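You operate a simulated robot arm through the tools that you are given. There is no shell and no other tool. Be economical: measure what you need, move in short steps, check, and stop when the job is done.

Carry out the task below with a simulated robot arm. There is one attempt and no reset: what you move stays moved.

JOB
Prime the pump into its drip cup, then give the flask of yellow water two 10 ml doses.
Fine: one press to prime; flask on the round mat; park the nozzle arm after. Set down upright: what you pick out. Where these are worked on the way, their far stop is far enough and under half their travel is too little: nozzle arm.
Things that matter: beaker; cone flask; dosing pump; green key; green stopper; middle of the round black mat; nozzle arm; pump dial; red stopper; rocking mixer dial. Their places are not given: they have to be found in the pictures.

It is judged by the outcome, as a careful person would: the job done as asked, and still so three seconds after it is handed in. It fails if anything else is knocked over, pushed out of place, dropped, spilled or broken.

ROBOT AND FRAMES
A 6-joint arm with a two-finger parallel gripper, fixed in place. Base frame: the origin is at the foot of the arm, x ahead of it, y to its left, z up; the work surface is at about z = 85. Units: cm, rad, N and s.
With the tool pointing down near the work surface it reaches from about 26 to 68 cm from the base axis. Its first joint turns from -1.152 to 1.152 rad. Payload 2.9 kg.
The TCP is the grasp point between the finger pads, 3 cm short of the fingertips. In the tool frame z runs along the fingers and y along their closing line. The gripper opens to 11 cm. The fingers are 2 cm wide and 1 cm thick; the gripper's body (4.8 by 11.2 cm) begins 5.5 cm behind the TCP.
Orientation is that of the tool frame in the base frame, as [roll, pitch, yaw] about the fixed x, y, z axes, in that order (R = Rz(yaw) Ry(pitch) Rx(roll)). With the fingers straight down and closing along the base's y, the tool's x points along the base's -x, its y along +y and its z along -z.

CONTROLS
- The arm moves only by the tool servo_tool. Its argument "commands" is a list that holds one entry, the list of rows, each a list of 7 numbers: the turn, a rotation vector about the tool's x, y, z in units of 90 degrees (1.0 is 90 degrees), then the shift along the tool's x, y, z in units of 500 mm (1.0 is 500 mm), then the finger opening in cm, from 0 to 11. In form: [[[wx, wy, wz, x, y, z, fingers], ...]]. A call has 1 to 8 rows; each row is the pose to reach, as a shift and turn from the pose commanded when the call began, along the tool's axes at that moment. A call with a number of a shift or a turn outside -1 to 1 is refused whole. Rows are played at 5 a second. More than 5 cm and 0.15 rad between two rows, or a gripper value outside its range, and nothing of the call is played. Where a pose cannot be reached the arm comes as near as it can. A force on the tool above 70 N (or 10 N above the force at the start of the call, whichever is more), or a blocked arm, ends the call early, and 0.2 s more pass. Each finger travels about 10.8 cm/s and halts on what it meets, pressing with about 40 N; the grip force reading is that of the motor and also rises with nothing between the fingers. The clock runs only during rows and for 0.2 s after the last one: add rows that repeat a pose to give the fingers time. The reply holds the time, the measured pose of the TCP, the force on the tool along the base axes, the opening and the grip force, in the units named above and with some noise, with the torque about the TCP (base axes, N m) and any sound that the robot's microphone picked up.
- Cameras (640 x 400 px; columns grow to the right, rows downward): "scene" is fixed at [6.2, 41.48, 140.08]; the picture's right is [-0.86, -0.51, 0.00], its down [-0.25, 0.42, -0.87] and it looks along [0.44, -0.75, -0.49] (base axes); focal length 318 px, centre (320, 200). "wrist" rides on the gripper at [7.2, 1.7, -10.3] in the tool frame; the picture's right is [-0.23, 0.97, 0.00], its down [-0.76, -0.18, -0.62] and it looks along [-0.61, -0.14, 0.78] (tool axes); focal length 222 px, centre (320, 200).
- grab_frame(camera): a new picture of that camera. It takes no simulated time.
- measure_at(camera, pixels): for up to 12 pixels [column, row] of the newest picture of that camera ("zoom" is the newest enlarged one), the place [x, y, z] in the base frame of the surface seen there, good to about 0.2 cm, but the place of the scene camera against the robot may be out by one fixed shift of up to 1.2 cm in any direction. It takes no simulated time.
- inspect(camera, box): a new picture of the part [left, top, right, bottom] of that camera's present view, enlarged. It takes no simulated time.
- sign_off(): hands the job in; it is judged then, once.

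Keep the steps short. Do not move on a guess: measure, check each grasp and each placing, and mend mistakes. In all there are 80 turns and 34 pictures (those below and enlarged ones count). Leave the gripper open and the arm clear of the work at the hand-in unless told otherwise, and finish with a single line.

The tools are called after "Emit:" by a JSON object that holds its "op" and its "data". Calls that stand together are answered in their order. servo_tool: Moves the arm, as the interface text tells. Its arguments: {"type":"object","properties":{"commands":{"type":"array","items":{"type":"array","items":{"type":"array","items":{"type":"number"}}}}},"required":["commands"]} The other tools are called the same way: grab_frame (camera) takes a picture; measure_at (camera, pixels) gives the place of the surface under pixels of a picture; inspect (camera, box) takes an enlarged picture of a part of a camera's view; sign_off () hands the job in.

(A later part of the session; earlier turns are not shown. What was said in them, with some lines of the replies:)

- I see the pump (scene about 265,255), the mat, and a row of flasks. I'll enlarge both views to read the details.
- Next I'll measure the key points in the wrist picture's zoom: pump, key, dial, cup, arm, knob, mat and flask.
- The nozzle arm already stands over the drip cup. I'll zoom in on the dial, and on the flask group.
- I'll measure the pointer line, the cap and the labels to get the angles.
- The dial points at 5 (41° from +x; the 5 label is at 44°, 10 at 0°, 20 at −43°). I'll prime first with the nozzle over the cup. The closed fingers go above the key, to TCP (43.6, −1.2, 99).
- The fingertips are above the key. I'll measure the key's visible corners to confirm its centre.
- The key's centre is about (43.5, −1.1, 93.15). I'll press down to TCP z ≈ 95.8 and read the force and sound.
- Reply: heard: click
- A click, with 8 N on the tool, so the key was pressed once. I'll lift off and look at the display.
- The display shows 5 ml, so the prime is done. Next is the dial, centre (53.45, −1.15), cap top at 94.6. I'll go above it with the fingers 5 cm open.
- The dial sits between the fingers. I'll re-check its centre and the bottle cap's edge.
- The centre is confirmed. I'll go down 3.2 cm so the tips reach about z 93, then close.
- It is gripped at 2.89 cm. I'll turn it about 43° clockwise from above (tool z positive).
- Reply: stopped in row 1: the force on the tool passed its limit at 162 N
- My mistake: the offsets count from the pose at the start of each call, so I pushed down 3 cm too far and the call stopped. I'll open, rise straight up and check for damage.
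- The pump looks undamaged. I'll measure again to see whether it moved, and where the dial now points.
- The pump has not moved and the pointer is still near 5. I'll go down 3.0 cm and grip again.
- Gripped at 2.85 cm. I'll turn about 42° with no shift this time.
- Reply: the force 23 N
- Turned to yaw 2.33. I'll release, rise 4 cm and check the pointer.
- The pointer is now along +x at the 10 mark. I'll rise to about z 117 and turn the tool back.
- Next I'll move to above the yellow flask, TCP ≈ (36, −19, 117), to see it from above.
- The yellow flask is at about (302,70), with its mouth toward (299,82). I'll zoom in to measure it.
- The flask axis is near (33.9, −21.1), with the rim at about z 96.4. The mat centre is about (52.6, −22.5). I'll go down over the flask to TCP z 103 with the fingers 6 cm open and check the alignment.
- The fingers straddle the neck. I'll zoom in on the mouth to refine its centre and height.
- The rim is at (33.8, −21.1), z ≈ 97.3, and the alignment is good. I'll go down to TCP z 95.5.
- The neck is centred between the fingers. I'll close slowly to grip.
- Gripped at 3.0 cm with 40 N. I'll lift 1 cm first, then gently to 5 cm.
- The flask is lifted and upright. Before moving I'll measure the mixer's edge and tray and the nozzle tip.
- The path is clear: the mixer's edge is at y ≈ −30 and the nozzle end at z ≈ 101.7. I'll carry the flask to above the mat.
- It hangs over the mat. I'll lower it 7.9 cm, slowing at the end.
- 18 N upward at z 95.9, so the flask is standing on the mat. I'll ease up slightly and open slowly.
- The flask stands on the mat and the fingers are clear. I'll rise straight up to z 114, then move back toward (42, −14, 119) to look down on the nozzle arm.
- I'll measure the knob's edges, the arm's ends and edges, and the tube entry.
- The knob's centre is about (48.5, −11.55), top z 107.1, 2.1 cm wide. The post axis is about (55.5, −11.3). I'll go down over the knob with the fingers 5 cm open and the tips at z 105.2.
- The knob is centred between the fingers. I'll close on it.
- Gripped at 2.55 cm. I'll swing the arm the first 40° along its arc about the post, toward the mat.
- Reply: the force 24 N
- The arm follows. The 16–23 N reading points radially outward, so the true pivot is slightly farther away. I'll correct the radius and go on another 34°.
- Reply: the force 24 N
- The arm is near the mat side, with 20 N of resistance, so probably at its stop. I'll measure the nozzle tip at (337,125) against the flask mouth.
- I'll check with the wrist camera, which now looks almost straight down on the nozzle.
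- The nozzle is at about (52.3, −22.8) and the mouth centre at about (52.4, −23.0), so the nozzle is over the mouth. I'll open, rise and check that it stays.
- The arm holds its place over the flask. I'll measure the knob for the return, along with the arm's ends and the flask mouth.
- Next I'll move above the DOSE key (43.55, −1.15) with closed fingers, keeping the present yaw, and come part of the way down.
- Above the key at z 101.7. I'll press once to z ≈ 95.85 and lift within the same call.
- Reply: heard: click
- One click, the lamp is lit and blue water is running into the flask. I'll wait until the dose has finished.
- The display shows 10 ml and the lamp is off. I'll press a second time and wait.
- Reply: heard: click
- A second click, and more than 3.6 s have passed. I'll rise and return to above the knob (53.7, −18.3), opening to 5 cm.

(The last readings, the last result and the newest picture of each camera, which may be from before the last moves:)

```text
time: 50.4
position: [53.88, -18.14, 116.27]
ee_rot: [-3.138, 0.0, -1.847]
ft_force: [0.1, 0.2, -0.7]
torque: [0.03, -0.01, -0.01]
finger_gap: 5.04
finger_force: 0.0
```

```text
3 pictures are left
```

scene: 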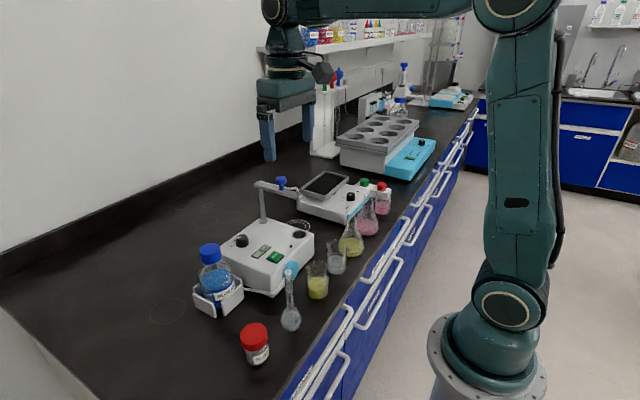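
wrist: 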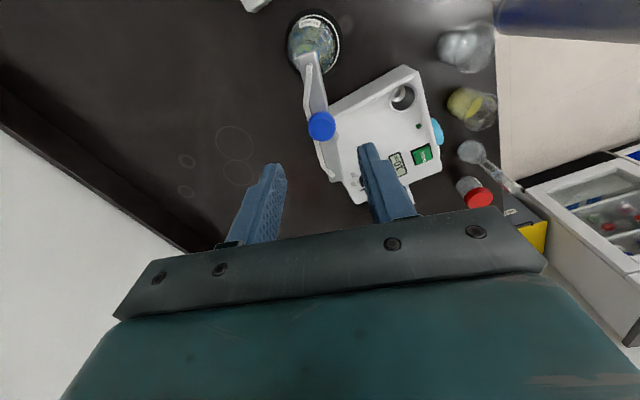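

The knob is between the fingers. I'll go down to z 108.1 and grip it.

Emit:
{"op": "servo_tool", "data": {"commands": [[[0, 0, 0, 0.004, 0.002, 0.07, 5], [0, 0, 0, 0.004, 0.002, 0.13, 5], [0, 0, 0, 0.004, 0.002, 0.162, 5], [0, 0, 0, 0.004, 0.002, 0.162, 4], [0, 0, 0, 0.004, 0.002, 0.162, 3], [0, 0, 0, 0.004, 0.002, 0.162, 2.2], [0, 0, 0, 0.004, 0.002, 0.162, 1.6], [0, 0, 0, 0.004, 0.002, 0.162, 1.6]]]}}

```text
time: 52.2
position: [53.67, -18.32, 108.11]
ee_rot: [-3.14, 0.002, -1.851]
ft_force: [-2.3, 1.1, -3.5]
torque: [-0.02, 0.08, 0.02]
finger_gap: 2.52
finger_force: 45.3
```

Gripped at 2.52 cm. I'll swing it back 40°.

Emit:
{"op": "servo_tool", "data": {"commands": [[[0, 0, 0.0556, -0.0002, 0.0124, 0, 1.6], [0, 0, 0.1111, -0.0015, 0.0247, 0, 1.6], [0, 0, 0.1667, -0.0038, 0.0369, 0, 1.6], [0, 0, 0.2222, -0.0072, 0.0488, 0, 1.6], [0, 0, 0.2778, -0.0116, 0.0604, 0, 1.6], [0, 0, 0.3333, -0.017, 0.0715, 0, 1.6], [0, 0, 0.3889, -0.0234, 0.0822, 0, 1.6], [0, 0, 0.4444, -0.0306, 0.0922, 0, 1.6]]]}}

```text
time: 54.0
position: [49.63, -15.58, 108.14]
ee_rot: [-3.139, 0.002, -2.546]
ft_force: [4.6, 0.8, -8.5]
torque: [-0.2, 0.31, -0.1]
finger_gap: 2.53
finger_force: 44.7
```

Low forces. I'll do the remaining 34° back to the parked place over the cup.

Emit:
{"op": "servo_tool", "data": {"commands": [[[0, 0, 0.0556, -0.0002, 0.0124, 0, 1.6], [0, 0, 0.1111, -0.0015, 0.0247, 0, 1.6], [0, 0, 0.1667, -0.0038, 0.0369, 0, 1.6], [0, 0, 0.2222, -0.0072, 0.0488, 0, 1.6], [0, 0, 0.2778, -0.0116, 0.0604, 0, 1.6], [0, 0, 0.3333, -0.017, 0.0715, 0, 1.6], [0, 0, 0.3778, -0.022, 0.08, 0, 1.6], [0, 0, 0.3778, -0.022, 0.08, 0, 1.6]]]}}

```text
time: 55.8
position: [48.36, -11.71, 108.08]
ee_rot: [3.141, 0.003, -3.141]
ft_force: [7.7, 3.7, -9.5]
torque: [0.07, 0.1, 0.17]
finger_gap: 2.56
finger_force: 44.9
```

Back at the starting pose to within 0.2 cm. I'll nudge 0.25 cm toward +y to seat it, then open and rise.

Emit:
{"op": "servo_tool", "data": {"commands": [[[0, 0, 0.01, -0.002, 0.005, 0, 1.6], [0, 0, 0.01, -0.002, 0.005, 0, 1.6]]]}}

Emit:
{"op": "servo_tool", "data": {"commands": [[[0, 0, 0, 0, 0, 0, 3], [0, 0, 0, 0, 0, 0, 4], [0, 0, 0, 0, 0, 0, 5], [0, 0, 0, 0, 0, 0, 5], [0, 0, 0, 0, 0, -0.08, 5], [0, 0, 0, 0, 0, -0.16, 5], [0, 0, 0, 0, 0, -0.24, 8], [0, 0, 0, 0.08, 0, -0.28, 8]]]}}

Emit:
{"op": "grab_frame", "data": {"camera": "wrist"}}

```text
time: 56.4
position: [48.3, -11.52, 108.14]
ee_rot: [3.141, 0.002, 3.123]
ft_force: [-2.7, -2.5, -11.6]
torque: [-0.12, -0.89, -0.21]
finger_gap: 2.53
finger_force: 45.4
```

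```text
time: 58.2
position: [44.36, -11.53, 122.19]
ee_rot: [3.142, 0.003, 3.126]
ft_force: [-0.2, 0.4, -0.1]
torque: [-0.01, 0.0, -0.02]
finger_gap: 8.02
finger_force: 0.0
```

```text
2 pictures are left
```

wrist: 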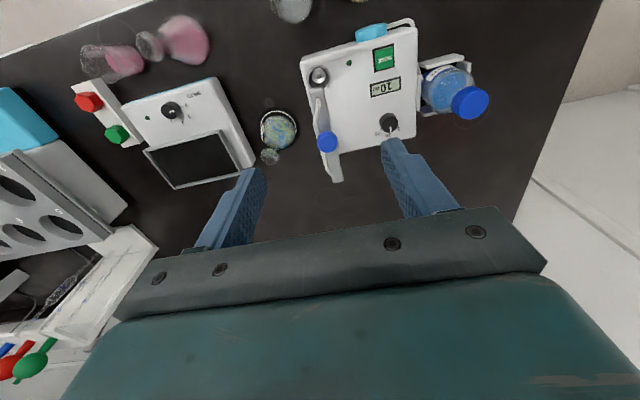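

The arm is back over the cup. I'll do a final check of its ends, then a scene view.

Emit:
{"op": "measure_at", "data": {"camera": "wrist", "pixels": [[327, 142], [318, 92], [337, 178], [320, 99]]}}

Emit:
{"op": "inspect", "data": {"camera": "scene", "box": [200, 130, 400, 290]}}

```text
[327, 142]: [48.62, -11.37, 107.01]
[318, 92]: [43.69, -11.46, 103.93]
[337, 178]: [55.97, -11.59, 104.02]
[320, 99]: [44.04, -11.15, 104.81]
```

```text
2.50 times, centred on (300, 210) of scene
```

zoom: 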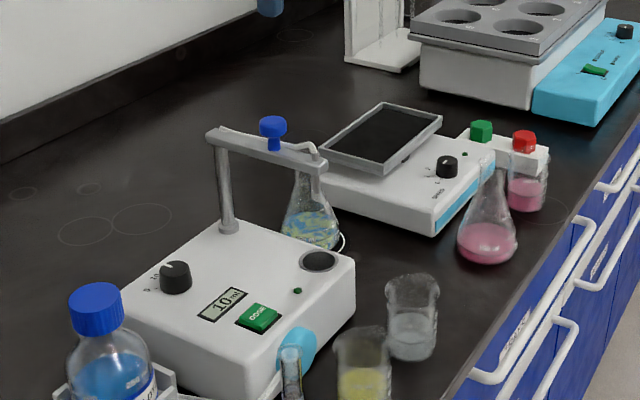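

All is in place: the nozzle is parked over the cup, the flask is upright on the mat, the display shows 10 ml with the lamp off, and the gripper is open and clear. I'll hand in.

Emit:
{"op": "sign_off", "data": {}}

```text
The job is handed in.
```

I primed the pump with one press into the drip cup, set the dial to 10, gave the yellow flask two 10 ml doses on the round mat, and parked the nozzle arm over the cup; one wrong move pressed on the pump dial at 162 N, but nothing shifted or looked damaged.
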